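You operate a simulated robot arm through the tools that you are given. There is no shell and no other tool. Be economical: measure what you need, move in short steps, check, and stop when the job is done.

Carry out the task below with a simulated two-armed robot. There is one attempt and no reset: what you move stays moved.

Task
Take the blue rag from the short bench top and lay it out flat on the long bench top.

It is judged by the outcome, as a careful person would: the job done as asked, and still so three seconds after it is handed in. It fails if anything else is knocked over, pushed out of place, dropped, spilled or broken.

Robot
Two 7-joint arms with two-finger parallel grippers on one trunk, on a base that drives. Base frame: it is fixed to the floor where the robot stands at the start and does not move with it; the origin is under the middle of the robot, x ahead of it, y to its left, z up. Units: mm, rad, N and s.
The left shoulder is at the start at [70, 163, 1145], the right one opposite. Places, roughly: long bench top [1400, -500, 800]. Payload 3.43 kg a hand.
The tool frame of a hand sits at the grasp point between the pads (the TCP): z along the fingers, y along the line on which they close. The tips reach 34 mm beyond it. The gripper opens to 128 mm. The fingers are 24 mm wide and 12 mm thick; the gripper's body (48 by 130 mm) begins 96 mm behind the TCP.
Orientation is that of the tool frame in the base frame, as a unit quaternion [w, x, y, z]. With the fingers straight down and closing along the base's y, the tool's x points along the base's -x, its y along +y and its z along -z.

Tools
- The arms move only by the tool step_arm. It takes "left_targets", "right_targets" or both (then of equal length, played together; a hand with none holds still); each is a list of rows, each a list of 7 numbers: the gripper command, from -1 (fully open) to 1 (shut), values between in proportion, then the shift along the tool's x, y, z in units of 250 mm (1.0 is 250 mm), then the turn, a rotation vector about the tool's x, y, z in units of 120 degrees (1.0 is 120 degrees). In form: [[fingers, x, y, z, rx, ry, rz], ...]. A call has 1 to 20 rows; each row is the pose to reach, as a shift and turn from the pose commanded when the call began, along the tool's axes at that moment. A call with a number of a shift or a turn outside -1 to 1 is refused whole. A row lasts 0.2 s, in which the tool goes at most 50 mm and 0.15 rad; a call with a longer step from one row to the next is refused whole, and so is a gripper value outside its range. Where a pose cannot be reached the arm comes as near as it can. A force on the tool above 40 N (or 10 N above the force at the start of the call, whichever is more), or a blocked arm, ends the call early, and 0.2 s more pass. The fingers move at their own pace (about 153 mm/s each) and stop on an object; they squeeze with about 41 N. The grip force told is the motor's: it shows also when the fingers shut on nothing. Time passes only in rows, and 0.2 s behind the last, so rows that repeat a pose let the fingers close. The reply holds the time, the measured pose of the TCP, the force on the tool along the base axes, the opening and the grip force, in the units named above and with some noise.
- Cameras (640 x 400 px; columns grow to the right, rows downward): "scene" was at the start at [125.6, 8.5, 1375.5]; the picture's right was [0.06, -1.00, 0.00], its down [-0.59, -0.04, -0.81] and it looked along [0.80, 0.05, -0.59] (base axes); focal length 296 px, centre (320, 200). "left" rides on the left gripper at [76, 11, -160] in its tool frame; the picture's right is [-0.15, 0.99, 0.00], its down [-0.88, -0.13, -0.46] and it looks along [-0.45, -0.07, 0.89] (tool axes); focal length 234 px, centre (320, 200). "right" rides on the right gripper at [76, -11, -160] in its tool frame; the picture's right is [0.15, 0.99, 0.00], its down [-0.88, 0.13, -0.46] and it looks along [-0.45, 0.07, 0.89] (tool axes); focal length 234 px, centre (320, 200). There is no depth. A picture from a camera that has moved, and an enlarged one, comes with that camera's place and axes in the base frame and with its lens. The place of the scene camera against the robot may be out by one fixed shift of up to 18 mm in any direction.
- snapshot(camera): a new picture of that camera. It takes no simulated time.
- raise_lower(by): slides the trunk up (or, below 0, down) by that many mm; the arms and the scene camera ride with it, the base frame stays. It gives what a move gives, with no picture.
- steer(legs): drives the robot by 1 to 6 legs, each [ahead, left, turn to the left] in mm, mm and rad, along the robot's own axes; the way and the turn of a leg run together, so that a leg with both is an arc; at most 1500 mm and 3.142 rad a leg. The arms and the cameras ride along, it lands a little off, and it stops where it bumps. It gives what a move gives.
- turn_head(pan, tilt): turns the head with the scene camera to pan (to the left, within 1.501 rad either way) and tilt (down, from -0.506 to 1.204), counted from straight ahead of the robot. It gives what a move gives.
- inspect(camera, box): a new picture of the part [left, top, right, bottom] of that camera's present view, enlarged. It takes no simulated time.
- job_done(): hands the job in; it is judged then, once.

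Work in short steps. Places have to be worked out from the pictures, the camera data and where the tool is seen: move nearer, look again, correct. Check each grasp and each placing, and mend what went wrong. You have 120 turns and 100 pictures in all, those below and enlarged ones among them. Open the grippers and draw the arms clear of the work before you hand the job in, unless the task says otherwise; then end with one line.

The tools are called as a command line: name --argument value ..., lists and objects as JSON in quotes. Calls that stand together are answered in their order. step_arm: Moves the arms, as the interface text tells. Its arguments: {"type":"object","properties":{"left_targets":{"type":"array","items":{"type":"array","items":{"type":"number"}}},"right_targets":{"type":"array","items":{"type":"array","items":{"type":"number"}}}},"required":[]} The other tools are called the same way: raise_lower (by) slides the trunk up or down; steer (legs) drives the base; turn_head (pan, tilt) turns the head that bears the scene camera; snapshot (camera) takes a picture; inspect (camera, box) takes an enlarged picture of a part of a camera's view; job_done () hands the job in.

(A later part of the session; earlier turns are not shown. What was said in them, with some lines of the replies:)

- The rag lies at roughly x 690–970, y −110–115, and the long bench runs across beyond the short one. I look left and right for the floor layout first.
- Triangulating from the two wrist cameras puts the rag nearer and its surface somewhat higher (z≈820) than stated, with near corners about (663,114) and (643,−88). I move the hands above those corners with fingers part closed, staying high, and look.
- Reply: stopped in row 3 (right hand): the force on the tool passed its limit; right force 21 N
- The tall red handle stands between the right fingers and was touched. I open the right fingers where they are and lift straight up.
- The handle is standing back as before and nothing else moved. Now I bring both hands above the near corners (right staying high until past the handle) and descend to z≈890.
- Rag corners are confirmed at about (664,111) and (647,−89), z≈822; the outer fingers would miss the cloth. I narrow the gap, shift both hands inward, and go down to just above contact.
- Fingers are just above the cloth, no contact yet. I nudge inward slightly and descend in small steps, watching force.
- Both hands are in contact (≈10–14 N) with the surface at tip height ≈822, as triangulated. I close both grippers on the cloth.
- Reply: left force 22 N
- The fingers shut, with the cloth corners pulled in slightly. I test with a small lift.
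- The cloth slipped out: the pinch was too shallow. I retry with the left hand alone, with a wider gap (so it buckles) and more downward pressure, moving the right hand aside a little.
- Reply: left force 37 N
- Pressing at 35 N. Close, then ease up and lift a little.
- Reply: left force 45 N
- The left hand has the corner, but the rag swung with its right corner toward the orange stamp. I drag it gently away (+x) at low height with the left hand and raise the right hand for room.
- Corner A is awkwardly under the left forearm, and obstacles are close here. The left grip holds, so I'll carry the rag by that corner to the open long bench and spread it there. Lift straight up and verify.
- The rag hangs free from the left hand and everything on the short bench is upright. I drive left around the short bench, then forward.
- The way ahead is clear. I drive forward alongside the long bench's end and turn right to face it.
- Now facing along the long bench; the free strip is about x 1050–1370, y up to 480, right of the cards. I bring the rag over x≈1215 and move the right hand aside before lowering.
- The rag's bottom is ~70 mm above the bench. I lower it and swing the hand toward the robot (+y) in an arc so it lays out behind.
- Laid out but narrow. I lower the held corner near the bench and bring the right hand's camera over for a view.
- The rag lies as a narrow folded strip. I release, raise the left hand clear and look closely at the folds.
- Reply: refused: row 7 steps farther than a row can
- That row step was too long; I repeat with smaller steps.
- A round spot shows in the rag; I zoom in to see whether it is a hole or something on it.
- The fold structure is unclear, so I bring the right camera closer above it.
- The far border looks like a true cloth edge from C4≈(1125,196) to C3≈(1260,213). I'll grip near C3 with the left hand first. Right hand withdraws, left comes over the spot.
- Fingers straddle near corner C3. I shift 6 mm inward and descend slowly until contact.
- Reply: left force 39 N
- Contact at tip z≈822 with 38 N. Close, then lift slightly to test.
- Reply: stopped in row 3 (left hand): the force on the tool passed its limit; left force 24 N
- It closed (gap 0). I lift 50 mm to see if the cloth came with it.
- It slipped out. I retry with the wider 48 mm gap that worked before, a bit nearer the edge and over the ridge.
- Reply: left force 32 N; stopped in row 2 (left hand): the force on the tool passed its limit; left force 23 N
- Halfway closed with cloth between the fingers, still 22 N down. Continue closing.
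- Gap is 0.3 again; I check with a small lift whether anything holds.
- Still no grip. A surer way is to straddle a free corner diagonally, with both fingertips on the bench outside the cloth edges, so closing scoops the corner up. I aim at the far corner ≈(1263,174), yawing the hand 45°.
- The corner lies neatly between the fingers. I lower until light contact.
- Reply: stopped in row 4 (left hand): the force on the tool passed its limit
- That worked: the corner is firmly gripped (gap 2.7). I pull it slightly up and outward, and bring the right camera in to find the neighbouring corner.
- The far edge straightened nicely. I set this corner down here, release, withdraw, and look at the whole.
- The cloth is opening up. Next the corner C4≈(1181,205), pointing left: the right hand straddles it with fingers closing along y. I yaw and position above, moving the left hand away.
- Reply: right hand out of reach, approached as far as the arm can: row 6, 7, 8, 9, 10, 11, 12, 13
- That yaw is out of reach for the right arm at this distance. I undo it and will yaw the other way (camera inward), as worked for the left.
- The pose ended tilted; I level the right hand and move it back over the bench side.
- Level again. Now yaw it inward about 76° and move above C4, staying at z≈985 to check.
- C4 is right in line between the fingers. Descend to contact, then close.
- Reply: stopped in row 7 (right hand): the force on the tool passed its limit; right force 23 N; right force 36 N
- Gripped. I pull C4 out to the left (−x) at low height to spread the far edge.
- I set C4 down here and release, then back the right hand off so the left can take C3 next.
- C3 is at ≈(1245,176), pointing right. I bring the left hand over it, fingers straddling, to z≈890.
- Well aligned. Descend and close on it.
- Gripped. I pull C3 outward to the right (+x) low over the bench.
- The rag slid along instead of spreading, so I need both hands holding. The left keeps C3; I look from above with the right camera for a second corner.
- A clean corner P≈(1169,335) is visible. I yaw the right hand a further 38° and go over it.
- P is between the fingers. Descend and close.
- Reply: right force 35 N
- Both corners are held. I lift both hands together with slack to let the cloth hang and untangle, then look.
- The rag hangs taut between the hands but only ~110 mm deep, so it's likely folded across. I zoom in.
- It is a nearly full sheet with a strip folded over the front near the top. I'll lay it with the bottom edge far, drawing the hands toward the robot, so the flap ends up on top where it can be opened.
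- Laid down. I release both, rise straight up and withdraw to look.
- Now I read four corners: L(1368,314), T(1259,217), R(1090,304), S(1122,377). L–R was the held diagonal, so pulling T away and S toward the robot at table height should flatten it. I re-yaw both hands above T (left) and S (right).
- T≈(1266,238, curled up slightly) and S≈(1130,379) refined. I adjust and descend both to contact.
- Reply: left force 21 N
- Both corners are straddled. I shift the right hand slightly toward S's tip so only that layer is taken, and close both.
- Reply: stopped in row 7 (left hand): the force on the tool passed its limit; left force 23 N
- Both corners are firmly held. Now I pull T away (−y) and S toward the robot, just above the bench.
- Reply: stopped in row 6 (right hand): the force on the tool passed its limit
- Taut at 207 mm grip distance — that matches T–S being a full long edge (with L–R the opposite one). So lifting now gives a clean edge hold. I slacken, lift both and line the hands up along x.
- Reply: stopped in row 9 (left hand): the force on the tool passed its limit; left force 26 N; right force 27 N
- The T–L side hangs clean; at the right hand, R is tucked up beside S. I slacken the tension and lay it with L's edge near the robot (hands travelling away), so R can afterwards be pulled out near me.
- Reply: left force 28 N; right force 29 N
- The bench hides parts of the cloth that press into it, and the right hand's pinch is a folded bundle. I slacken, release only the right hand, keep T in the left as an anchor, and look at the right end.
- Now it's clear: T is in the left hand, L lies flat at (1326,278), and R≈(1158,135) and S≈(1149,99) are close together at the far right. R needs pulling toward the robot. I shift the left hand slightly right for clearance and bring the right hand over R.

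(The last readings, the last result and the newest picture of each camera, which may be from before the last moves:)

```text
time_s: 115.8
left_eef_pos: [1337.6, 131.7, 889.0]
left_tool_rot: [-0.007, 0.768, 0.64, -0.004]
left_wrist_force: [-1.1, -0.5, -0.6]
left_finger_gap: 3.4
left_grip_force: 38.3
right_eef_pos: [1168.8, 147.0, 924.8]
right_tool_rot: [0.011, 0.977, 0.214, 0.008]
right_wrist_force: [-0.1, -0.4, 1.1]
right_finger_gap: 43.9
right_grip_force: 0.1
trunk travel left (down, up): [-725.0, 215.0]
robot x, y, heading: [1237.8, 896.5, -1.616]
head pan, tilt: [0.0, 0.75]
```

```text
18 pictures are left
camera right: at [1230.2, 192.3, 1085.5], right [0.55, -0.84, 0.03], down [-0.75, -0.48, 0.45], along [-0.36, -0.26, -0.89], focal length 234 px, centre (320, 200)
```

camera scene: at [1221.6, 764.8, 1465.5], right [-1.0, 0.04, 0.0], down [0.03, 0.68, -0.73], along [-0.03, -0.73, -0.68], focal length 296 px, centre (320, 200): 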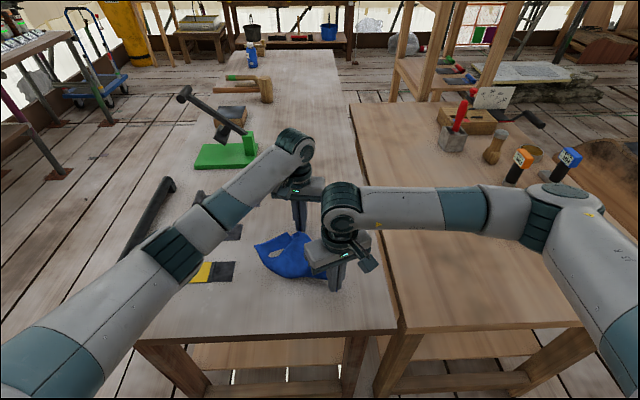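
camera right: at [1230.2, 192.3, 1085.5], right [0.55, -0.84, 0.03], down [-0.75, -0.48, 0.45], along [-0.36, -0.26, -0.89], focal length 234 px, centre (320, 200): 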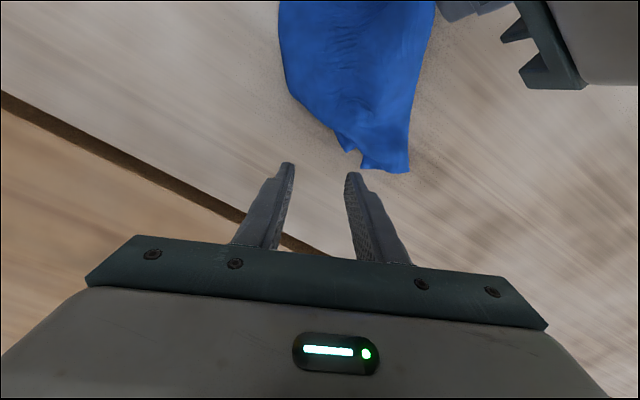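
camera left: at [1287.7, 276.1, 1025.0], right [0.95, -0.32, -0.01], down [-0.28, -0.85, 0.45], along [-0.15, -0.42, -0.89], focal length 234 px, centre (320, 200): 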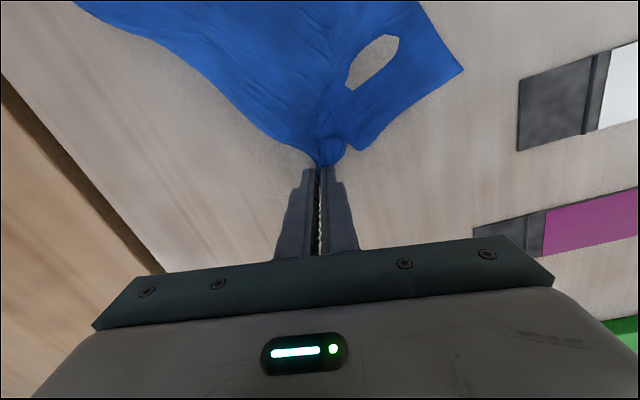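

R's tip is at ≈(1192,123). I re-yaw the right hand to 60° (clear of the left hand) so one finger is outside the edge and the other on the cloth, then press down.

step_arm --right_targets '[[0.31, 0.03, 0.03, 0, 0, 0, -0.07], [0.31, 0.06, 0.06, 0, 0, 0, -0.14], [0.31, 0.09, 0.09, 0, 0, 0, -0.21], [0.31, 0.111, 0.104, 0.05, 0, 0, -0.27], [0.31, 0.111, 0.104, 0.15, 0, 0, -0.292], [0.31, 0.111, 0.104, 0.24, 0, 0, -0.292], [0.31, 0.111, 0.104, 0.28, 0, 0, -0.292], [0.31, 0.111, 0.104, 0.295, 0, 0, -0.292], [0.31, 0.111, 0.104, 0.302, 0, 0, -0.292]]'

step_arm --right_targets '[[0.45, 0, 0, 0, 0, 0, 0], [0.6, 0, 0, 0, 0, 0, 0], [0.75, 0, 0, 0, 0, 0, 0], [0.9, 0, 0, 0, 0, 0, 0], [1, 0, 0, 0, 0, 0, 0], [1, 0, 0, 0, 0, 0, 0]]'

snapshot --camera "right"

```text
time_s: 117.8
left_eef_pos: [1338.7, 134.4, 890.8]
left_tool_rot: [-0.006, 0.768, 0.64, -0.006]
left_wrist_force: [0.4, 0.0, 0.5]
left_finger_gap: 3.6
left_grip_force: 37.8
right_eef_pos: [1205.2, 135.7, 855.5]
right_tool_rot: [0.015, 0.866, 0.499, 0.003]
right_wrist_force: [-3.9, 2.1, 25.4]
right_finger_gap: 42.2
right_grip_force: 0.0
trunk travel left (down, up): [-725.0, 215.0]
robot x, y, heading: [1239.7, 896.5, -1.617]
head pan, tilt: [0.0, 0.75]
```

```text
time_s: 119.2
left_eef_pos: [1339.7, 136.3, 891.8]
left_tool_rot: [-0.005, 0.768, 0.64, -0.007]
left_wrist_force: [-1.6, -0.9, -0.4]
left_finger_gap: 3.3
left_grip_force: 37.9
right_eef_pos: [1207.2, 136.3, 856.1]
right_tool_rot: [0.015, 0.866, 0.499, 0.003]
right_wrist_force: [4.8, 6.2, 35.1]
right_finger_gap: 3.3
right_grip_force: 37.1
trunk travel left (down, up): [-725.0, 215.0]
robot x, y, heading: [1238.0, 895.7, -1.612]
head pan, tilt: [0.0, 0.75]
```

```text
17 pictures are left
camera right: at [1233.7, 211.7, 1016.1], right [0.93, -0.37, 0.03], down [-0.34, -0.82, 0.47], along [-0.15, -0.44, -0.88], focal length 234 px, centre (320, 200)
```

right: 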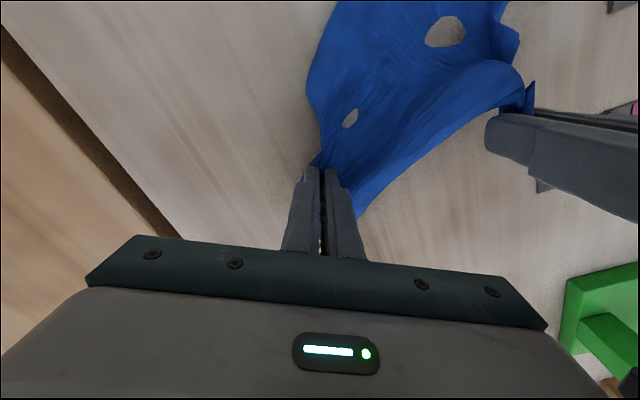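

Gripped near R, and the sheet is opening. I pull R out toward (1120,260) while the left anchors T.

step_arm --right_targets '[[1, 0, 0, -0.06, 0, 0, 0], [1, 0.04, -0.09, -0.07, 0, 0, 0], [1, 0.08, -0.18, -0.07, 0, 0, 0], [1, 0.12, -0.27, -0.07, 0, 0, 0], [1, 0.16, -0.36, -0.07, 0, 0, 0], [1, 0.2, -0.45, -0.07, 0, 0, 0], [1, 0.242, -0.541, -0.07, 0, 0, 0], [1, 0.242, -0.541, -0.07, 0, 0, 0]]'

inspect --camera "scene" --box '[230, 170, 400, 290]'

```text
time_s: 120.6
left_eef_pos: [1327.6, 135.7, 887.6]
left_tool_rot: [-0.014, 0.772, 0.635, -0.007]
left_wrist_force: [-19.6, 9.5, -2.9]
left_finger_gap: 5.0
left_grip_force: 39.6
right_eef_pos: [1143.4, 234.9, 870.8]
right_tool_rot: [0.024, 0.865, 0.501, 0.009]
right_wrist_force: [19.1, -9.7, 4.1]
right_finger_gap: 2.6
right_grip_force: 37.8
trunk travel left (down, up): [-725.0, 215.0]
robot x, y, heading: [1236.5, 893.6, -1.615]
head pan, tilt: [0.0, 0.75]
stopped in row 7 (left hand): the force on the tool passed its limit (the readings are from after the stop); the commanded pose is now the measured one
```

```text
3.33 times, centred on (315, 230) of scene
camera zoom: at [1220.6, 765.5, 1465.6], right [-1.0, 0.04, 0.0], down [0.03, 0.68, -0.73], along [-0.03, -0.73, -0.68], focal length 987 px, centre (337, 100)
```

zoom: 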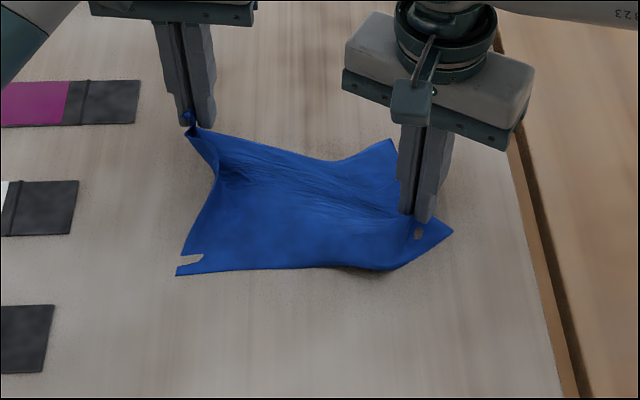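

Excellent — it is now nearly a flat rectangle. I slacken a little, lower both corners to the bench, release and rise straight up.

step_arm --left_targets '[[1, 0, -0.03, 0.03, 0, 0, 0], [1, 0, -0.03, 0.07, 0, 0, 0], [1, 0, -0.03, 0.11, 0, 0, 0], [0.9, 0, -0.03, 0.11, 0, 0, 0], [0.8, 0, -0.03, 0.11, 0, 0, 0], [0.65, 0, -0.03, 0.11, 0, 0, 0], [0.5, 0, -0.03, 0.11, 0, 0, 0], [0.5, 0, -0.03, 0.05, 0, 0, 0], [0.5, 0, -0.03, -0.1, 0, 0, 0], [0.5, 0, -0.03, -0.28, 0, 0, 0], [0.5, 0, 0, -0.46, 0, 0, 0], [0.5, 0, 0.15, -0.55, 0, 0, 0], [0.5, 0, 0.3, -0.6, 0, 0, 0]]' --right_targets '[[1, 0, 0.02, 0.01, 0, 0, 0], [1, 0, 0.02, 0.03, 0, 0, 0], [1, 0, 0.02, 0.05, 0, 0, 0], [0.9, 0, 0.02, 0.05, 0, 0, 0], [0.8, 0, 0.02, 0.05, 0, 0, 0], [0.65, 0, 0.02, 0.05, 0, 0, 0], [0.5, 0, 0.02, 0.05, 0, 0, 0], [0.5, 0, 0.02, 0, 0, 0, 0], [0.5, 0, 0.02, -0.15, 0, 0, 0], [0.5, 0, 0.02, -0.33, 0, 0, 0], [0.5, 0, 0, -0.5, 0, 0, 0], [0.5, 0, -0.15, -0.6, 0, 0, 0], [0.5, 0, -0.33, -0.65, 0, 0, 0]]'

inspect --camera "scene" --box '[230, 170, 400, 290]'

snapshot --camera "right"

```text
time_s: 123.4
left_eef_pos: [1407.6, 122.2, 1037.4]
left_tool_rot: [-0.01, 0.771, 0.636, -0.007]
left_wrist_force: [-0.1, 0.5, 0.7]
left_finger_gap: 31.9
left_grip_force: 0.1
right_eef_pos: [1064.5, 280.0, 1026.5]
right_tool_rot: [0.02, 0.865, 0.501, 0.007]
right_wrist_force: [-0.4, -0.8, 1.2]
right_finger_gap: 31.9
right_grip_force: 0.0
trunk travel left (down, up): [-725.0, 215.0]
robot x, y, heading: [1237.5, 890.7, -1.617]
head pan, tilt: [0.0, 0.75]
```

```text
3.33 times, centred on (315, 230) of scene
camera zoom: at [1220.2, 766.4, 1465.6], right [-1.0, 0.04, 0.0], down [0.03, 0.68, -0.73], along [-0.03, -0.73, -0.68], focal length 987 px, centre (337, 100)
```

zoom: 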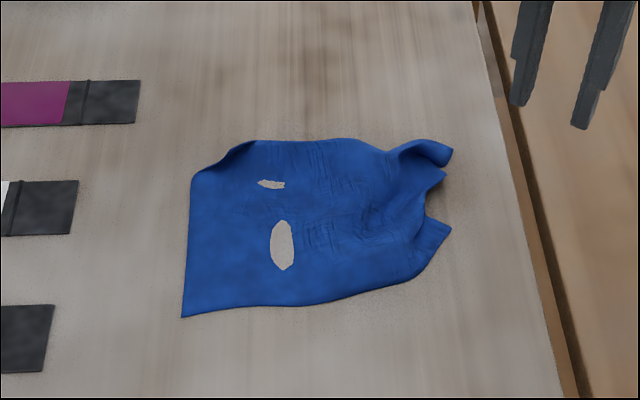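

```text
14 pictures are left
camera right: at [1088.6, 356.4, 1186.3], right [0.93, -0.37, 0.04], down [-0.34, -0.82, 0.47], along [-0.14, -0.45, -0.88], focal length 234 px, centre (320, 200)
```

right: 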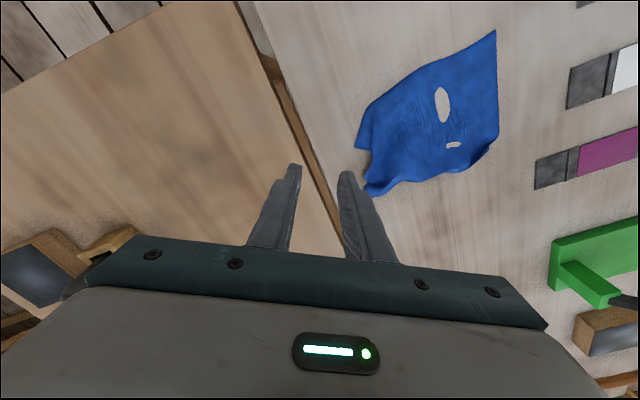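

Nearly flat; remaining are a pucker on the right edge (R needs drawing toward me) and the curled corner T. I'll take T (left) and R (right) again and pull them apart diagonally. Position both just above.

step_arm --left_targets '[[0.2, 0, -0.06, 0, 0, 0, -0.065], [-0.1, 0, -0.12, 0, 0, 0, -0.13], [-0.25, 0.01, -0.19, 0, 0, 0, -0.195], [-0.25, 0.02, -0.26, 0, 0, 0, -0.26], [-0.25, 0.028, -0.33, 0, 0, 0, -0.325], [-0.25, 0.028, -0.4, 0.05, 0, 0, -0.39], [-0.25, 0.028, -0.445, 0.15, 0, 0, -0.45], [-0.25, 0.028, -0.445, 0.3, 0, 0, -0.467], [-0.25, 0.028, -0.445, 0.45, 0, 0, -0.467], [-0.25, 0.028, -0.445, 0.588, 0, 0, -0.467], [-0.25, 0.028, -0.445, 0.588, 0, 0, -0.467]]' --right_targets '[[0.3, 0, 0, 0, 0, 0, 0.06], [0.06, 0, 0, 0, 0, 0, 0.12], [0.06, 0, 0.04, 0, 0, 0, 0.18], [0.06, -0.01, 0.08, 0, 0, 0, 0.24], [0.06, -0.02, 0.13, 0, 0, 0, 0.3], [0.06, -0.03, 0.2, 0.05, 0, 0, 0.36], [0.06, -0.036, 0.274, 0.15, 0, 0, 0.4], [0.06, -0.036, 0.274, 0.28, 0, 0, 0.4], [0.06, -0.036, 0.274, 0.42, 0, 0, 0.4], [0.06, -0.036, 0.274, 0.545, 0, 0, 0.4], [0.06, -0.036, 0.274, 0.545, 0, 0, 0.4]]'

snapshot --camera "right"

snapshot --camera "left"

```text
time_s: 125.8
left_eef_pos: [1300.6, 148.7, 893.0]
left_tool_rot: [-0.013, 0.381, 0.924, -0.001]
left_wrist_force: [1.1, 0.1, 0.0]
left_finger_gap: 80.1
left_grip_force: 0.0
right_eef_pos: [1126.0, 236.1, 892.8]
right_tool_rot: [0.015, 0.994, 0.105, 0.014]
right_wrist_force: [-0.4, -0.3, -0.7]
right_finger_gap: 60.3
right_grip_force: 0.1
trunk travel left (down, up): [-725.0, 215.0]
robot x, y, heading: [1236.2, 895.7, -1.612]
head pan, tilt: [0.0, 0.75]
```

```text
13 pictures are left
camera right: at [1193.4, 268.8, 1054.8], right [0.35, -0.94, 0.04], down [-0.85, -0.3, 0.44], along [-0.4, -0.18, -0.9], focal length 234 px, centre (320, 200)
```

right: 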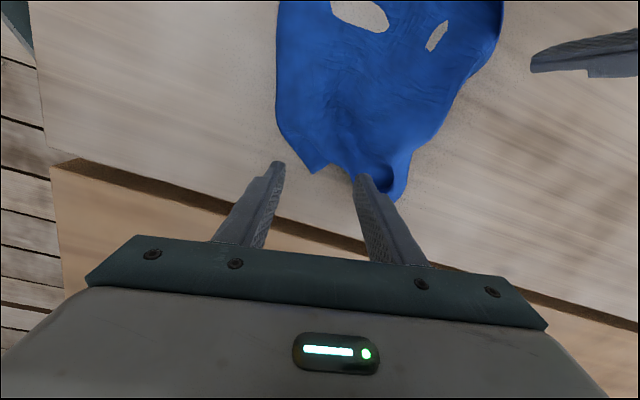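

```text
12 pictures are left
camera left: at [1258.0, 208.3, 1054.5], right [0.8, 0.6, -0.02], down [0.54, -0.72, 0.44], along [0.25, -0.36, -0.9], focal length 234 px, centre (320, 200)
```

left: 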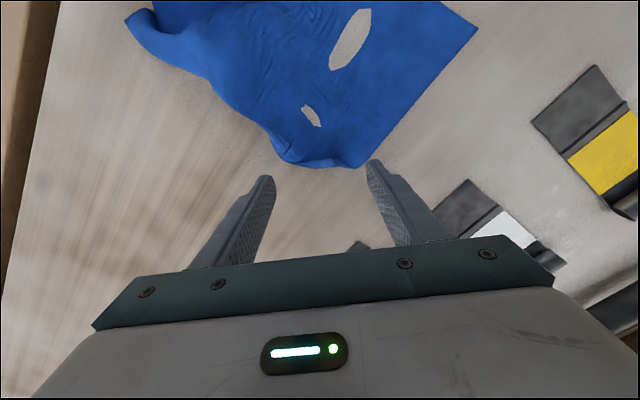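

Slightly deeper for both; then descend and close.

step_arm --left_targets '[[-0.25, 0.08, 0.04, 0, 0, 0, 0], [-0.25, 0.08, 0.04, 0.08, 0, 0, 0], [-0.25, 0.08, 0.04, 0.14, 0, 0, 0], [-0.25, 0.08, 0.04, 0.163, 0, 0, 0], [-0.25, 0.08, 0.04, 0.17, 0, 0, 0]]' --right_targets '[[0.06, 0.05, -0.03, 0, 0, 0, 0], [0.06, 0.05, -0.03, 0.08, 0, 0, 0], [0.06, 0.05, -0.03, 0.14, 0, 0, 0], [0.06, 0.05, -0.03, 0.163, 0, 0, 0], [0.06, 0.05, -0.03, 0.17, 0, 0, 0]]'

step_arm --left_targets '[[0, 0, 0, 0, 0, 0, 0], [0.25, 0, 0, 0, 0, 0, 0], [0.5, 0, 0, 0, 0, 0, 0], [0.75, 0, 0, 0, 0, 0, 0], [1, 0, 0, 0, 0, 0, 0], [1, 0, 0, 0, 0, 0, 0]]' --right_targets '[[0.2, 0, 0, 0, 0, 0, 0], [0.4, 0, 0, 0, 0, 0, 0], [0.6, 0, 0, 0, 0, 0, 0], [0.8, 0, 0, 0, 0, 0, 0], [1, 0, 0, 0, 0, 0, 0], [1, 0, 0, 0, 0, 0, 0]]'

snapshot --camera "right"

```text
time_s: 127.0
left_eef_pos: [1292.2, 169.9, 857.0]
left_tool_rot: [-0.011, 0.38, 0.925, -0.005]
left_wrist_force: [2.7, -5.5, 26.4]
left_finger_gap: 79.1
left_grip_force: 0.0
right_eef_pos: [1135.7, 245.1, 856.1]
right_tool_rot: [0.018, 0.994, 0.105, 0.013]
right_wrist_force: [-2.8, -4.4, 23.5]
right_finger_gap: 59.2
right_grip_force: 0.1
trunk travel left (down, up): [-725.0, 215.0]
robot x, y, heading: [1238.2, 895.2, -1.615]
head pan, tilt: [0.0, 0.75]
```

```text
time_s: 128.4
left_eef_pos: [1291.5, 173.3, 856.1]
left_tool_rot: [-0.012, 0.382, 0.924, -0.006]
left_wrist_force: [-0.5, -2.7, 29.4]
left_finger_gap: 1.8
left_grip_force: 36.8
right_eef_pos: [1136.1, 249.0, 856.5]
right_tool_rot: [0.019, 0.994, 0.105, 0.014]
right_wrist_force: [5.4, 6.3, 35.5]
right_finger_gap: 2.6
right_grip_force: 36.7
trunk travel left (down, up): [-725.0, 215.0]
robot x, y, heading: [1237.8, 897.1, -1.616]
head pan, tilt: [0.0, 0.75]
```

```text
11 pictures are left
camera right: at [1204.9, 282.2, 1018.0], right [0.35, -0.94, 0.04], down [-0.85, -0.3, 0.44], along [-0.4, -0.19, -0.9], focal length 234 px, centre (320, 200)
```

right: 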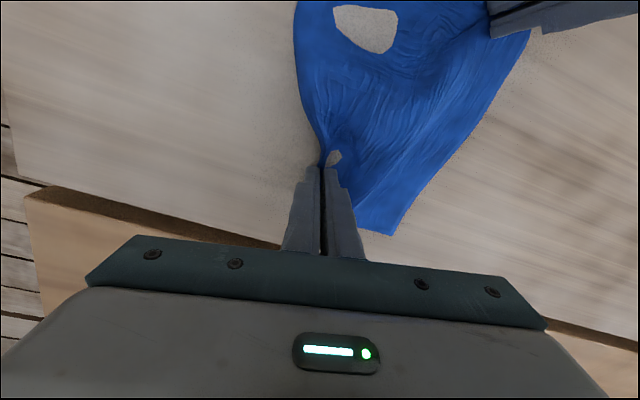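

Both held, and S lies extended. Pull T and R gently apart along the diagonal.

step_arm --left_targets '[[1, 0, 0, -0.05, 0, 0, 0], [1, -0.03, 0, -0.05, 0, 0, 0], [1, -0.06, 0, -0.05, 0, 0, 0], [1, -0.09, -0.01, -0.05, 0, 0, 0], [1, -0.12, -0.01, -0.05, 0, 0, 0], [1, -0.147, -0.011, -0.05, 0, 0, 0]]' --right_targets '[[1, 0, 0, -0.05, 0, 0, 0], [1, -0.02, -0.05, -0.05, 0, 0, 0], [1, -0.04, -0.1, -0.05, 0, 0, 0], [1, -0.06, -0.14, -0.05, 0, 0, 0], [1, -0.08, -0.19, -0.05, 0, 0, 0], [1, -0.098, -0.23, -0.05, 0, 0, 0]]'

inspect --camera "scene" --box '[230, 170, 400, 290]'

```text
time_s: 129.8
left_eef_pos: [1311.8, 142.1, 862.6]
left_tool_rot: [-0.016, 0.382, 0.924, -0.001]
left_wrist_force: [-23.9, 21.1, 8.2]
left_finger_gap: 1.6
left_grip_force: 36.3
right_eef_pos: [1100.9, 293.4, 864.6]
right_tool_rot: [0.017, 0.994, 0.106, 0.018]
right_wrist_force: [24.6, -21.0, -1.4]
right_finger_gap: 2.8
right_grip_force: 37.4
trunk travel left (down, up): [-725.0, 215.0]
robot x, y, heading: [1238.5, 894.3, -1.614]
head pan, tilt: [0.0, 0.75]
```

```text
3.33 times, centred on (315, 230) of scene
camera zoom: at [1221.2, 766.0, 1465.7], right [-1.0, 0.04, 0.0], down [0.03, 0.68, -0.73], along [-0.03, -0.73, -0.68], focal length 987 px, centre (337, 100)
```

zoom: 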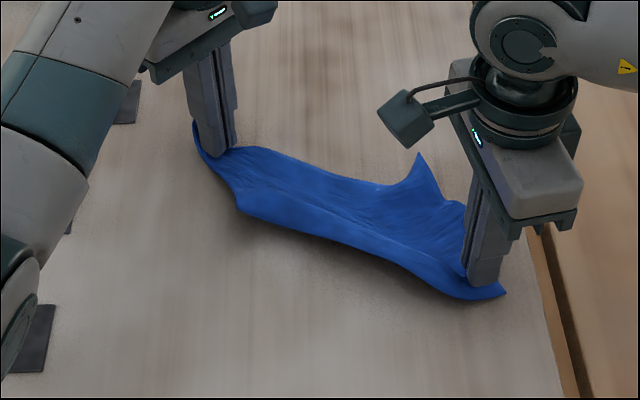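

That was too tight — the diagonal tension drew L in. I slacken both by ~20 mm, set down, release and re-look.

step_arm --left_targets '[[1, 0.04, 0, 0, 0, 0, 0], [1, 0.08, 0, 0.02, 0, 0, 0], [1, 0.1, 0, 0.03, 0, 0, 0], [0.8, 0.1, 0, 0.03, 0, 0, 0], [0.6, 0.1, 0, 0.03, 0, 0, 0], [0.5, 0.1, 0, 0.0, 0, 0, 0], [0.5, 0.1, 0, -0.15, 0, 0, 0], [0.5, 0.1, 0, -0.33, 0, 0, 0], [0.5, 0.05, 0, -0.5, 0, 0, 0], [0.5, -0.12, 0.05, -0.58, 0, 0, 0], [0.5, -0.3, 0.1, -0.62, 0, 0, 0]]' --right_targets '[[1, 0.02, 0.03, 0, 0, 0, 0], [1, 0.04, 0.06, 0.02, 0, 0, 0], [1, 0.04, 0.07, 0.03, 0, 0, 0], [0.8, 0.04, 0.07, 0.03, 0, 0, 0], [0.6, 0.04, 0.07, 0.03, 0, 0, 0], [0.5, 0.04, 0.07, 0.0, 0, 0, 0], [0.5, 0.04, 0.07, -0.15, 0, 0, 0], [0.5, 0.04, 0.07, -0.33, 0, 0, 0], [0.5, 0.0, 0.05, -0.5, 0, 0, 0], [0.5, -0.15, 0, -0.58, 0, 0, 0], [0.5, -0.32, 0, -0.62, 0, 0, 0]]'

inspect --camera "scene" --box '[230, 170, 400, 290]'

```text
time_s: 132.2
left_eef_pos: [1388.2, 104.4, 1013.4]
left_tool_rot: [-0.013, 0.381, 0.925, 0.0]
left_wrist_force: [0.0, 0.4, 0.3]
left_finger_gap: 32.2
left_grip_force: 0.0
right_eef_pos: [1017.6, 281.7, 1009.9]
right_tool_rot: [0.014, 0.994, 0.105, 0.013]
right_wrist_force: [-0.3, -0.2, -0.3]
right_finger_gap: 32.1
right_grip_force: 0.1
trunk travel left (down, up): [-725.0, 215.0]
robot x, y, heading: [1239.3, 897.5, -1.616]
head pan, tilt: [0.0, 0.75]
```

```text
3.33 times, centred on (315, 230) of scene
camera zoom: at [1221.6, 764.7, 1465.4], right [-1.0, 0.04, 0.0], down [0.03, 0.68, -0.73], along [-0.03, -0.73, -0.68], focal length 987 px, centre (337, 100)
```

zoom: 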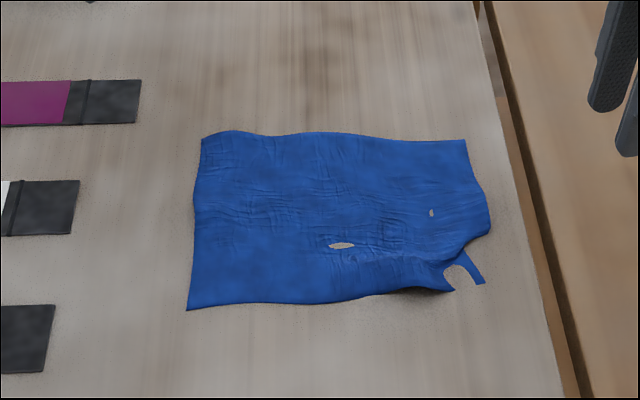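

Excellent: it now lies as a full flat rectangle. I check the R corner more closely.

inspect --camera "right" --box '[200, 0, 480, 175]'

```text
2.29 times, centred on (340, 88) of right
camera zoom: at [1085.3, 313.7, 1171.9], right [0.35, -0.94, 0.03], down [-0.85, -0.3, 0.44], along [-0.4, -0.18, -0.9], focal length 535 px, centre (274, 457)
```

zoom: 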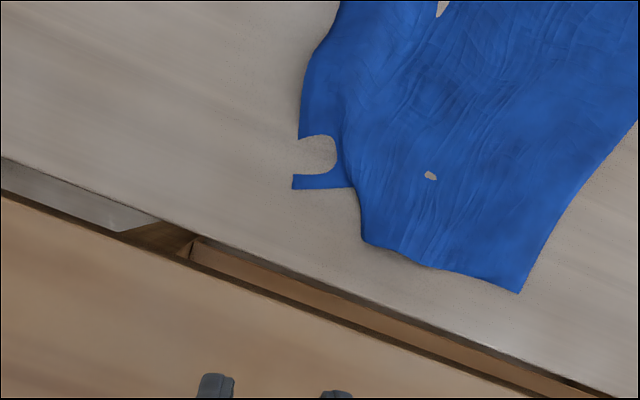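

Only a small pleat remains near R (the right edge is ~45 mm short). I press lightly with closed right fingertips on the strip near R and slide it ~35 mm toward me.

step_arm --right_targets '[[0.8, 0.15, 0.02, 0, 0, 0, 0], [1, 0.3, 0.04, 0, 0, 0, 0], [1, 0.424, 0.066, 0.1, 0, 0, 0], [1, 0.424, 0.066, 0.25, 0, 0, 0], [1, 0.424, 0.066, 0.4, 0, 0, 0], [1, 0.424, 0.066, 0.52, 0, 0, 0], [1, 0.424, 0.066, 0.59, 0, 0, 0], [1, 0.424, 0.066, 0.615, 0, 0, 0], [1, 0.424, 0.066, 0.626, 0, 0, 0], [1, 0.432, 0.026, 0.626, 0, 0, 0], [1, 0.441, -0.014, 0.626, 0, 0, 0], [1, 0.449, -0.05, 0.626, 0, 0, 0], [1, 0.456, -0.085, 0.626, 0, 0, 0], [1, 0.456, -0.085, 0.55, 0, 0, 0], [1, 0.456, -0.085, 0.4, 0, 0, 0], [1, 0.456, -0.085, 0.22, 0, 0, 0], [1, 0.3, -0.05, 0.1, 0, 0, 0], [1, 0.12, 0, 0, 0, 0, 0], [1, 0, 0, 0, 0, 0, 0]]'

inspect --camera "scene" --box '[230, 170, 400, 290]'

```text
refused: row 18 steps farther than a row can; nothing moved
```

```text
3.33 times, centred on (315, 230) of scene
camera zoom: at [1221.6, 764.7, 1465.4], right [-1.0, 0.04, 0.0], down [0.03, 0.68, -0.73], along [-0.03, -0.73, -0.68], focal length 987 px, centre (337, 100)
```

zoom: 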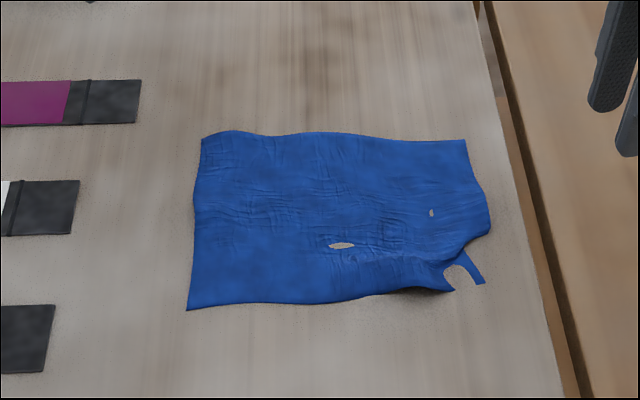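

A row step was too long; same move with a gentler retreat.

step_arm --right_targets '[[0.8, 0.15, 0.02, 0, 0, 0, 0], [1, 0.3, 0.04, 0, 0, 0, 0], [1, 0.424, 0.066, 0.1, 0, 0, 0], [1, 0.424, 0.066, 0.25, 0, 0, 0], [1, 0.424, 0.066, 0.4, 0, 0, 0], [1, 0.424, 0.066, 0.52, 0, 0, 0], [1, 0.424, 0.066, 0.59, 0, 0, 0], [1, 0.424, 0.066, 0.615, 0, 0, 0], [1, 0.424, 0.066, 0.626, 0, 0, 0], [1, 0.432, 0.026, 0.626, 0, 0, 0], [1, 0.441, -0.014, 0.626, 0, 0, 0], [1, 0.449, -0.05, 0.626, 0, 0, 0], [1, 0.456, -0.085, 0.626, 0, 0, 0], [1, 0.456, -0.085, 0.55, 0, 0, 0], [1, 0.456, -0.085, 0.4, 0, 0, 0], [1, 0.456, -0.085, 0.22, 0, 0, 0], [1, 0.32, -0.06, 0.12, 0, 0, 0], [1, 0.17, -0.03, 0.04, 0, 0, 0], [1, 0.02, 0, 0, 0, 0, 0]]'

inspect --camera "scene" --box '[230, 170, 400, 290]'

```text
time_s: 136.2
left_eef_pos: [1388.8, 105.6, 1013.6]
left_tool_rot: [-0.011, 0.38, 0.925, -0.001]
left_wrist_force: [0.2, 0.2, -0.1]
left_finger_gap: 32.0
left_grip_force: 0.1
right_eef_pos: [1018.5, 286.6, 1014.7]
right_tool_rot: [0.014, 0.994, 0.105, 0.014]
right_wrist_force: [-0.5, 0.1, -0.9]
right_finger_gap: 0.0
right_grip_force: 33.1
trunk travel left (down, up): [-725.0, 215.0]
robot x, y, heading: [1242.5, 896.6, -1.613]
head pan, tilt: [0.0, 0.75]
```

```text
3.33 times, centred on (315, 230) of scene
camera zoom: at [1220.5, 765.3, 1465.5], right [-1.0, 0.04, 0.0], down [0.03, 0.68, -0.73], along [-0.03, -0.73, -0.68], focal length 987 px, centre (337, 100)
```

zoom: 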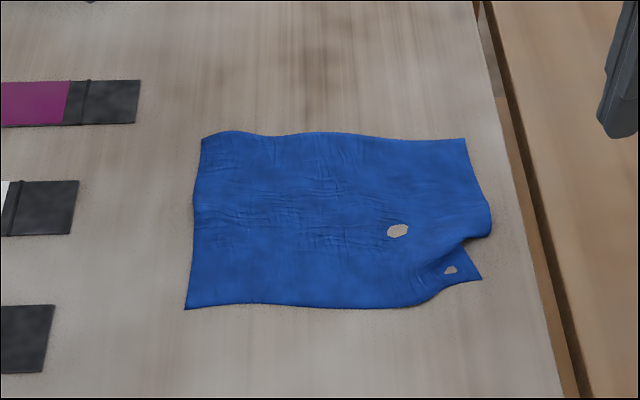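

It improved: more of R shows. I repeat the press-and-slide nearer R's tip with a bit more pressure.

step_arm --right_targets '[[1, 0.15, 0.04, 0, 0, 0, 0], [1, 0.312, 0.091, 0.05, 0, 0, 0], [1, 0.312, 0.091, 0.22, 0, 0, 0], [1, 0.312, 0.091, 0.4, 0, 0, 0], [1, 0.312, 0.091, 0.54, 0, 0, 0], [1, 0.312, 0.091, 0.62, 0, 0, 0], [1, 0.312, 0.091, 0.65, 0, 0, 0], [1, 0.312, 0.091, 0.662, 0, 0, 0], [1, 0.314, 0.05, 0.662, 0, 0, 0], [1, 0.316, 0.01, 0.662, 0, 0, 0], [1, 0.319, -0.03, 0.662, 0, 0, 0], [1, 0.322, -0.07, 0.662, 0, 0, 0], [1, 0.322, -0.07, 0.58, 0, 0, 0], [1, 0.322, -0.07, 0.42, 0, 0, 0], [1, 0.322, -0.07, 0.25, 0, 0, 0], [1, 0.2, -0.05, 0.12, 0, 0, 0], [1, 0.05, 0, 0.05, 0, 0, 0]]'

inspect --camera "scene" --box '[230, 170, 400, 290]'

```text
time_s: 138.4
left_eef_pos: [1388.9, 105.9, 1014.6]
left_tool_rot: [-0.013, 0.38, 0.925, -0.001]
left_wrist_force: [-0.4, -0.5, -0.1]
left_finger_gap: 32.0
left_grip_force: 0.2
right_eef_pos: [1106.8, 285.9, 855.9]
right_tool_rot: [0.02, 0.994, 0.106, 0.016]
right_wrist_force: [0.0, 4.6, 16.1]
right_finger_gap: 0.0
right_grip_force: 33.3
trunk travel left (down, up): [-725.0, 215.0]
robot x, y, heading: [1239.5, 895.3, -1.608]
head pan, tilt: [0.0, 0.75]
stopped in row 10 (right hand): the force on the tool passed its limit (the readings are from after the stop); the commanded pose is now the measured one
```

```text
3.33 times, centred on (315, 230) of scene
camera zoom: at [1221.3, 766.4, 1465.3], right [-1.0, 0.04, 0.0], down [0.03, 0.68, -0.73], along [-0.03, -0.73, -0.68], focal length 987 px, centre (337, 100)
```

zoom: 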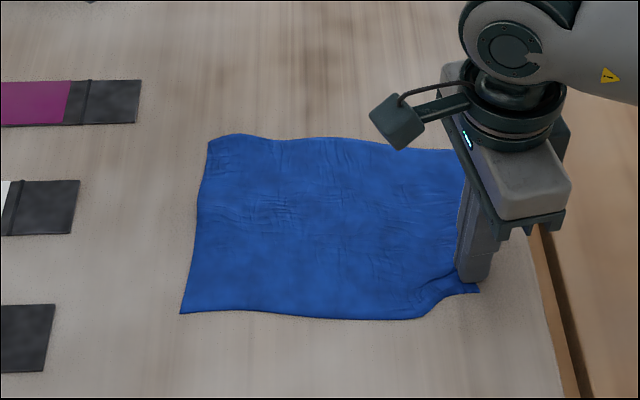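

The slide works and the force is now moderate (16 N). Continue it ~30 mm more, then lift straight up and retreat.

step_arm --right_targets '[[1, 0.003, -0.04, 0, 0, 0, 0], [1, 0.006, -0.08, 0, 0, 0, 0], [1, 0.01, -0.12, 0, 0, 0, 0], [1, 0.01, -0.12, -0.06, 0, 0, 0], [1, 0.01, -0.12, -0.22, 0, 0, 0], [1, 0.01, -0.12, -0.4, 0, 0, 0], [1, -0.1, -0.1, -0.52, 0, 0, 0], [1, -0.24, -0.06, -0.6, 0, 0, 0], [1, -0.38, -0.04, -0.62, 0, 0, 0]]'

inspect --camera "scene" --box '[230, 170, 400, 290]'

```text
time_s: 140.4
left_eef_pos: [1389.5, 105.2, 1015.6]
left_tool_rot: [-0.013, 0.38, 0.925, 0.0]
left_wrist_force: [0.3, -0.3, 0.0]
left_finger_gap: 32.1
left_grip_force: 0.0
right_eef_pos: [1004.4, 284.4, 1005.2]
right_tool_rot: [0.018, 0.994, 0.105, 0.017]
right_wrist_force: [-0.3, -0.7, 1.3]
right_finger_gap: 0.1
right_grip_force: 33.5
trunk travel left (down, up): [-725.0, 215.0]
robot x, y, heading: [1239.2, 893.7, -1.611]
head pan, tilt: [0.0, 0.75]
```

```text
3.33 times, centred on (315, 230) of scene
camera zoom: at [1220.5, 764.7, 1465.5], right [-1.0, 0.04, 0.0], down [0.03, 0.68, -0.73], along [-0.03, -0.73, -0.68], focal length 987 px, centre (337, 100)
```

zoom: 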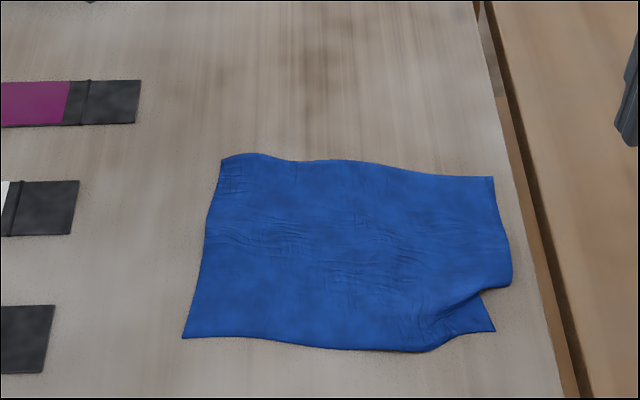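

The sheet is smooth now but R's corner is tucked beneath the fold. I'll pin the sheet with the left fingertips at (1200,215) while the right slides R out. First position both above.

step_arm --left_targets '[[0.8, 0.12, -0.03, 0, 0, 0, 0.06], [1, 0.24, -0.06, 0, 0, 0, 0.12], [1, 0.36, -0.09, 0, 0, 0, 0.18], [1, 0.48, -0.12, 0, 0, 0, 0.24], [1, 0.6, -0.15, 0, 0, 0, 0.3], [1, 0.72, -0.18, 0, 0, 0, 0.36], [1, 0.846, -0.223, 0, 0, 0, 0.42], [1, 0.846, -0.223, 0.12, 0, 0, 0.458], [1, 0.846, -0.223, 0.28, 0, 0, 0.458], [1, 0.846, -0.223, 0.44, 0, 0, 0.458], [1, 0.846, -0.223, 0.54, 0, 0, 0.458], [1, 0.846, -0.223, 0.54, 0, 0, 0.458]]' --right_targets '[[1, 0, 0, 0, 0, 0, -0.06], [1, 0, 0, 0, 0, 0, -0.12], [1, 0, 0, 0, 0, 0, -0.18], [1, 0.06, -0.02, 0, 0, 0, -0.24], [1, 0.12, -0.04, 0, 0, 0, -0.3], [1, 0.18, -0.06, 0, 0, 0, -0.36], [1, 0.25, -0.08, 0, 0, 0, -0.42], [1, 0.32, -0.1, 0.05, 0, 0, -0.48], [1, 0.38, -0.11, 0.15, 0, 0, -0.54], [1, 0.418, -0.12, 0.28, 0, 0, -0.6], [1, 0.418, -0.12, 0.4, 0, 0, -0.66], [1, 0.418, -0.12, 0.5, 0, 0, -0.69]]'

inspect --camera "right" --box '[160, 0, 480, 200]'

```text
time_s: 143.0
left_eef_pos: [1196.4, 216.5, 881.9]
left_tool_rot: [-0.01, 0.764, 0.645, -0.006]
left_wrist_force: [-0.1, 0.5, -0.2]
left_finger_gap: 0.3
left_grip_force: 33.0
right_eef_pos: [1104.7, 327.4, 884.0]
right_tool_rot: [0.024, 0.677, 0.736, -0.001]
right_wrist_force: [0.6, 0.3, -0.8]
right_finger_gap: 0.0
right_grip_force: 32.2
trunk travel left (down, up): [-725.0, 215.0]
robot x, y, heading: [1235.4, 895.9, -1.609]
head pan, tilt: [0.0, 0.75]
```

```text
2.00 times, centred on (320, 100) of right
camera zoom: at [1082.6, 408.6, 1039.9], right [0.97, 0.23, 0.02], down [0.19, -0.85, 0.49], along [0.13, -0.47, -0.87], focal length 468 px, centre (320, 400)
```

zoom: 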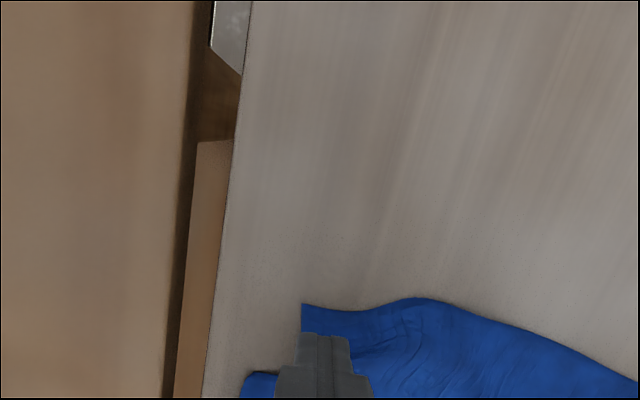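

R's tip is at ≈(1094,341), just beyond the right fingertips. Press both down, then slide the right 40 mm toward the robot.

step_arm --left_targets '[[1, 0, 0, 0.06, 0, 0, 0], [1, 0, 0, 0.1, 0, 0, 0], [1, 0, 0, 0.118, 0, 0, 0], [1, 0, 0, 0.122, 0, 0, 0]]' --right_targets '[[1, 0.024, 0, 0.06, 0, 0, 0], [1, 0.024, 0, 0.1, 0, 0, 0], [1, 0.024, 0, 0.115, 0, 0, 0], [1, 0.024, 0, 0.12, 0, 0, 0]]'

step_arm --right_targets '[[1, 0.03, 0, 0, 0, 0, 0], [1, 0.06, 0, 0, 0, 0, 0], [1, 0.09, 0, 0, 0, 0, 0], [1, 0.12, 0, 0, 0, 0, 0], [1, 0.15, 0, 0, 0, 0, 0], [1, 0.17, 0, 0, 0, 0, 0]]'

inspect --camera "scene" --box '[230, 170, 400, 290]'

```text
time_s: 144.0
left_eef_pos: [1195.8, 216.7, 855.7]
left_tool_rot: [-0.01, 0.764, 0.645, -0.007]
left_wrist_force: [0.1, 0.7, 2.3]
left_finger_gap: 0.0
left_grip_force: 33.3
right_eef_pos: [1105.3, 333.1, 855.8]
right_tool_rot: [0.026, 0.677, 0.736, -0.003]
right_wrist_force: [-3.7, -3.0, 21.0]
right_finger_gap: 0.0
right_grip_force: 33.3
trunk travel left (down, up): [-725.0, 215.0]
robot x, y, heading: [1236.1, 896.0, -1.609]
head pan, tilt: [0.0, 0.75]
```

```text
time_s: 144.9
left_eef_pos: [1196.8, 214.5, 855.6]
left_tool_rot: [-0.01, 0.764, 0.645, -0.007]
left_wrist_force: [1.0, 0.0, 5.4]
left_finger_gap: 0.1
left_grip_force: 33.6
right_eef_pos: [1104.5, 355.7, 855.3]
right_tool_rot: [0.029, 0.677, 0.735, -0.004]
right_wrist_force: [0.2, 3.5, 13.5]
right_finger_gap: 0.0
right_grip_force: 33.4
trunk travel left (down, up): [-725.0, 215.0]
robot x, y, heading: [1239.4, 895.1, -1.614]
head pan, tilt: [0.0, 0.75]
stopped in row 4 (right hand): the force on the tool passed its limit (the readings are from after the stop); the commanded pose is now the measured one
```

```text
3.33 times, centred on (315, 230) of scene
camera zoom: at [1221.9, 767.1, 1465.5], right [-1.0, 0.04, 0.0], down [0.03, 0.68, -0.73], along [-0.03, -0.73, -0.68], focal length 987 px, centre (337, 100)
```

zoom: 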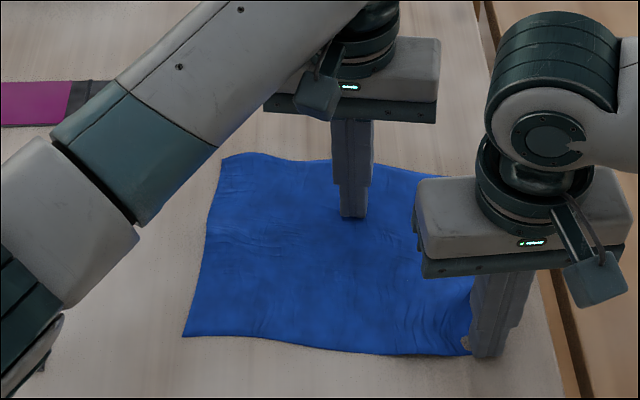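

The near edge is straightening well. A touch more slide, then lift right first, then left, both straight up and away.

step_arm --right_targets '[[1, 0.02, 0, 0, 0, 0, 0], [1, 0.035, 0, 0, 0, 0, 0], [1, 0.035, 0, -0.05, 0, 0, 0], [1, 0.035, 0, -0.2, 0, 0, 0], [1, 0.035, 0, -0.38, 0, 0, 0], [1, 0.035, 0, -0.56, 0, 0, 0], [1, 0.035, -0.1, -0.7, 0, 0, 0], [1, 0.035, -0.25, -0.7, 0, 0, 0], [1, 0.035, -0.4, -0.7, 0, 0, 0], [0.5, 0.035, -0.5, -0.7, 0, 0, 0]]' --left_targets '[[1, 0, 0, 0, 0, 0, 0], [1, 0, 0, 0, 0, 0, 0], [1, 0, 0, 0, 0, 0, 0], [1, 0, 0, -0.02, 0, 0, 0], [1, 0, 0, -0.15, 0, 0, 0], [1, 0, 0, -0.33, 0, 0, 0], [1, 0, 0, -0.5, 0, 0, 0], [1, 0, 0.1, -0.65, 0, 0, 0], [1, 0, 0.27, -0.7, 0, 0, 0], [0.5, 0, 0.45, -0.72, 0, 0, 0]]'

inspect --camera "scene" --box '[230, 170, 400, 290]'

```text
time_s: 147.1
left_eef_pos: [1312.5, 195.2, 1031.0]
left_tool_rot: [-0.011, 0.764, 0.645, -0.007]
left_wrist_force: [0.3, 0.1, 0.0]
left_finger_gap: 31.9
left_grip_force: 0.1
right_eef_pos: [971.8, 360.1, 1023.6]
right_tool_rot: [0.027, 0.677, 0.735, -0.003]
right_wrist_force: [0.0, -0.2, 0.3]
right_finger_gap: 31.9
right_grip_force: 0.1
trunk travel left (down, up): [-725.0, 215.0]
robot x, y, heading: [1238.8, 894.8, -1.614]
head pan, tilt: [0.0, 0.75]
```

```text
3.33 times, centred on (315, 230) of scene
camera zoom: at [1222.8, 765.2, 1465.6], right [-1.0, 0.04, 0.0], down [0.03, 0.68, -0.73], along [-0.03, -0.73, -0.68], focal length 987 px, centre (337, 100)
```

zoom: 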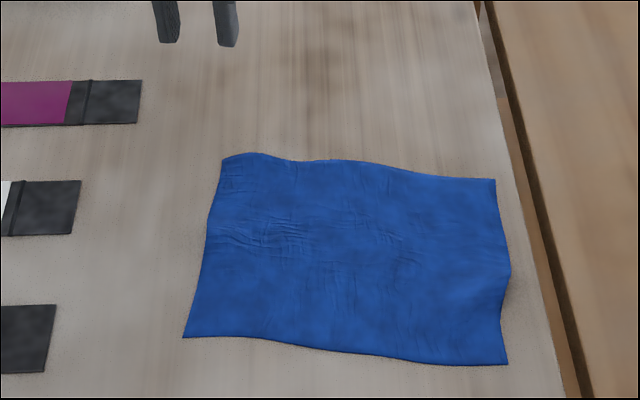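

The rag now lies flat as a full rectangle on the long bench. I open the grippers and draw both hands up and clear.

step_arm --left_targets '[[0.2, 0, 0.05, -0.15, 0, 0, 0], [0, 0.1, 0.15, -0.3, 0, 0, 0], [-0.5, 0.2, 0.3, -0.4, 0, 0, 0], [-1, 0.3, 0.42, -0.5, 0, 0, 0], [-1, 0.3, 0.5, -0.6, 0, 0, 0]]' --right_targets '[[0.2, 0, 0, -0.15, 0, 0, 0], [0, 0, 0, -0.3, 0, 0, 0], [-0.5, 0, 0, -0.45, 0, 0, 0], [-1, 0, 0, -0.6, 0, 0, 0], [-1, 0, 0, -0.6, 0, 0, 0]]'

snapshot --camera "scene"

```text
refused: row 2 steps farther than a row can; nothing moved
```

```text
0 pictures are left
camera scene: at [1222.8, 765.2, 1465.6], right [-1.0, 0.04, 0.0], down [0.03, 0.68, -0.73], along [-0.03, -0.73, -0.68], focal length 296 px, centre (320, 200)
```

scene: 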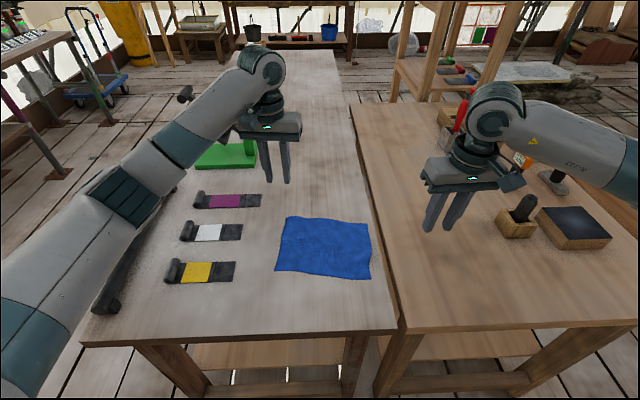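

The picture shows the rag flat and every other object in place. I repeat the withdrawal with smaller steps, straight up.

step_arm --left_targets '[[0.2, 0, 0, -0.15, 0, 0, 0], [0, 0, 0, -0.3, 0, 0, 0], [-0.5, 0, 0, -0.45, 0, 0, 0], [-1, 0, 0, -0.6, 0, 0, 0], [-1, 0, 0, -0.6, 0, 0, 0]]' --right_targets '[[0.2, 0, 0, -0.15, 0, 0, 0], [0, 0, 0, -0.3, 0, 0, 0], [-0.5, 0, 0, -0.45, 0, 0, 0], [-1, 0, 0, -0.6, 0, 0, 0], [-1, 0, 0, -0.6, 0, 0, 0]]'

```text
time_s: 148.3
left_eef_pos: [1316.7, 192.8, 1181.6]
left_tool_rot: [-0.011, 0.764, 0.645, -0.006]
left_wrist_force: [-0.6, 0.1, -0.4]
left_finger_gap: 127.9
left_grip_force: 0.1
right_eef_pos: [967.8, 364.6, 1170.6]
right_tool_rot: [0.027, 0.678, 0.735, -0.003]
right_wrist_force: [1.0, 0.2, -0.8]
right_finger_gap: 128.0
right_grip_force: 0.1
trunk travel left (down, up): [-725.0, 215.0]
robot x, y, heading: [1238.0, 895.0, -1.616]
head pan, tilt: [0.0, 0.75]
```

Both hands are open and well above the work, so I hand the job in.

job_done

```text
The job is handed in.
```

The blue rag is laid out flat on the long bench top. Early on the right hand bumped the red-handled tool on the short bench, but it looked unmoved afterwards, and nothing else looked out of place in the last picture.
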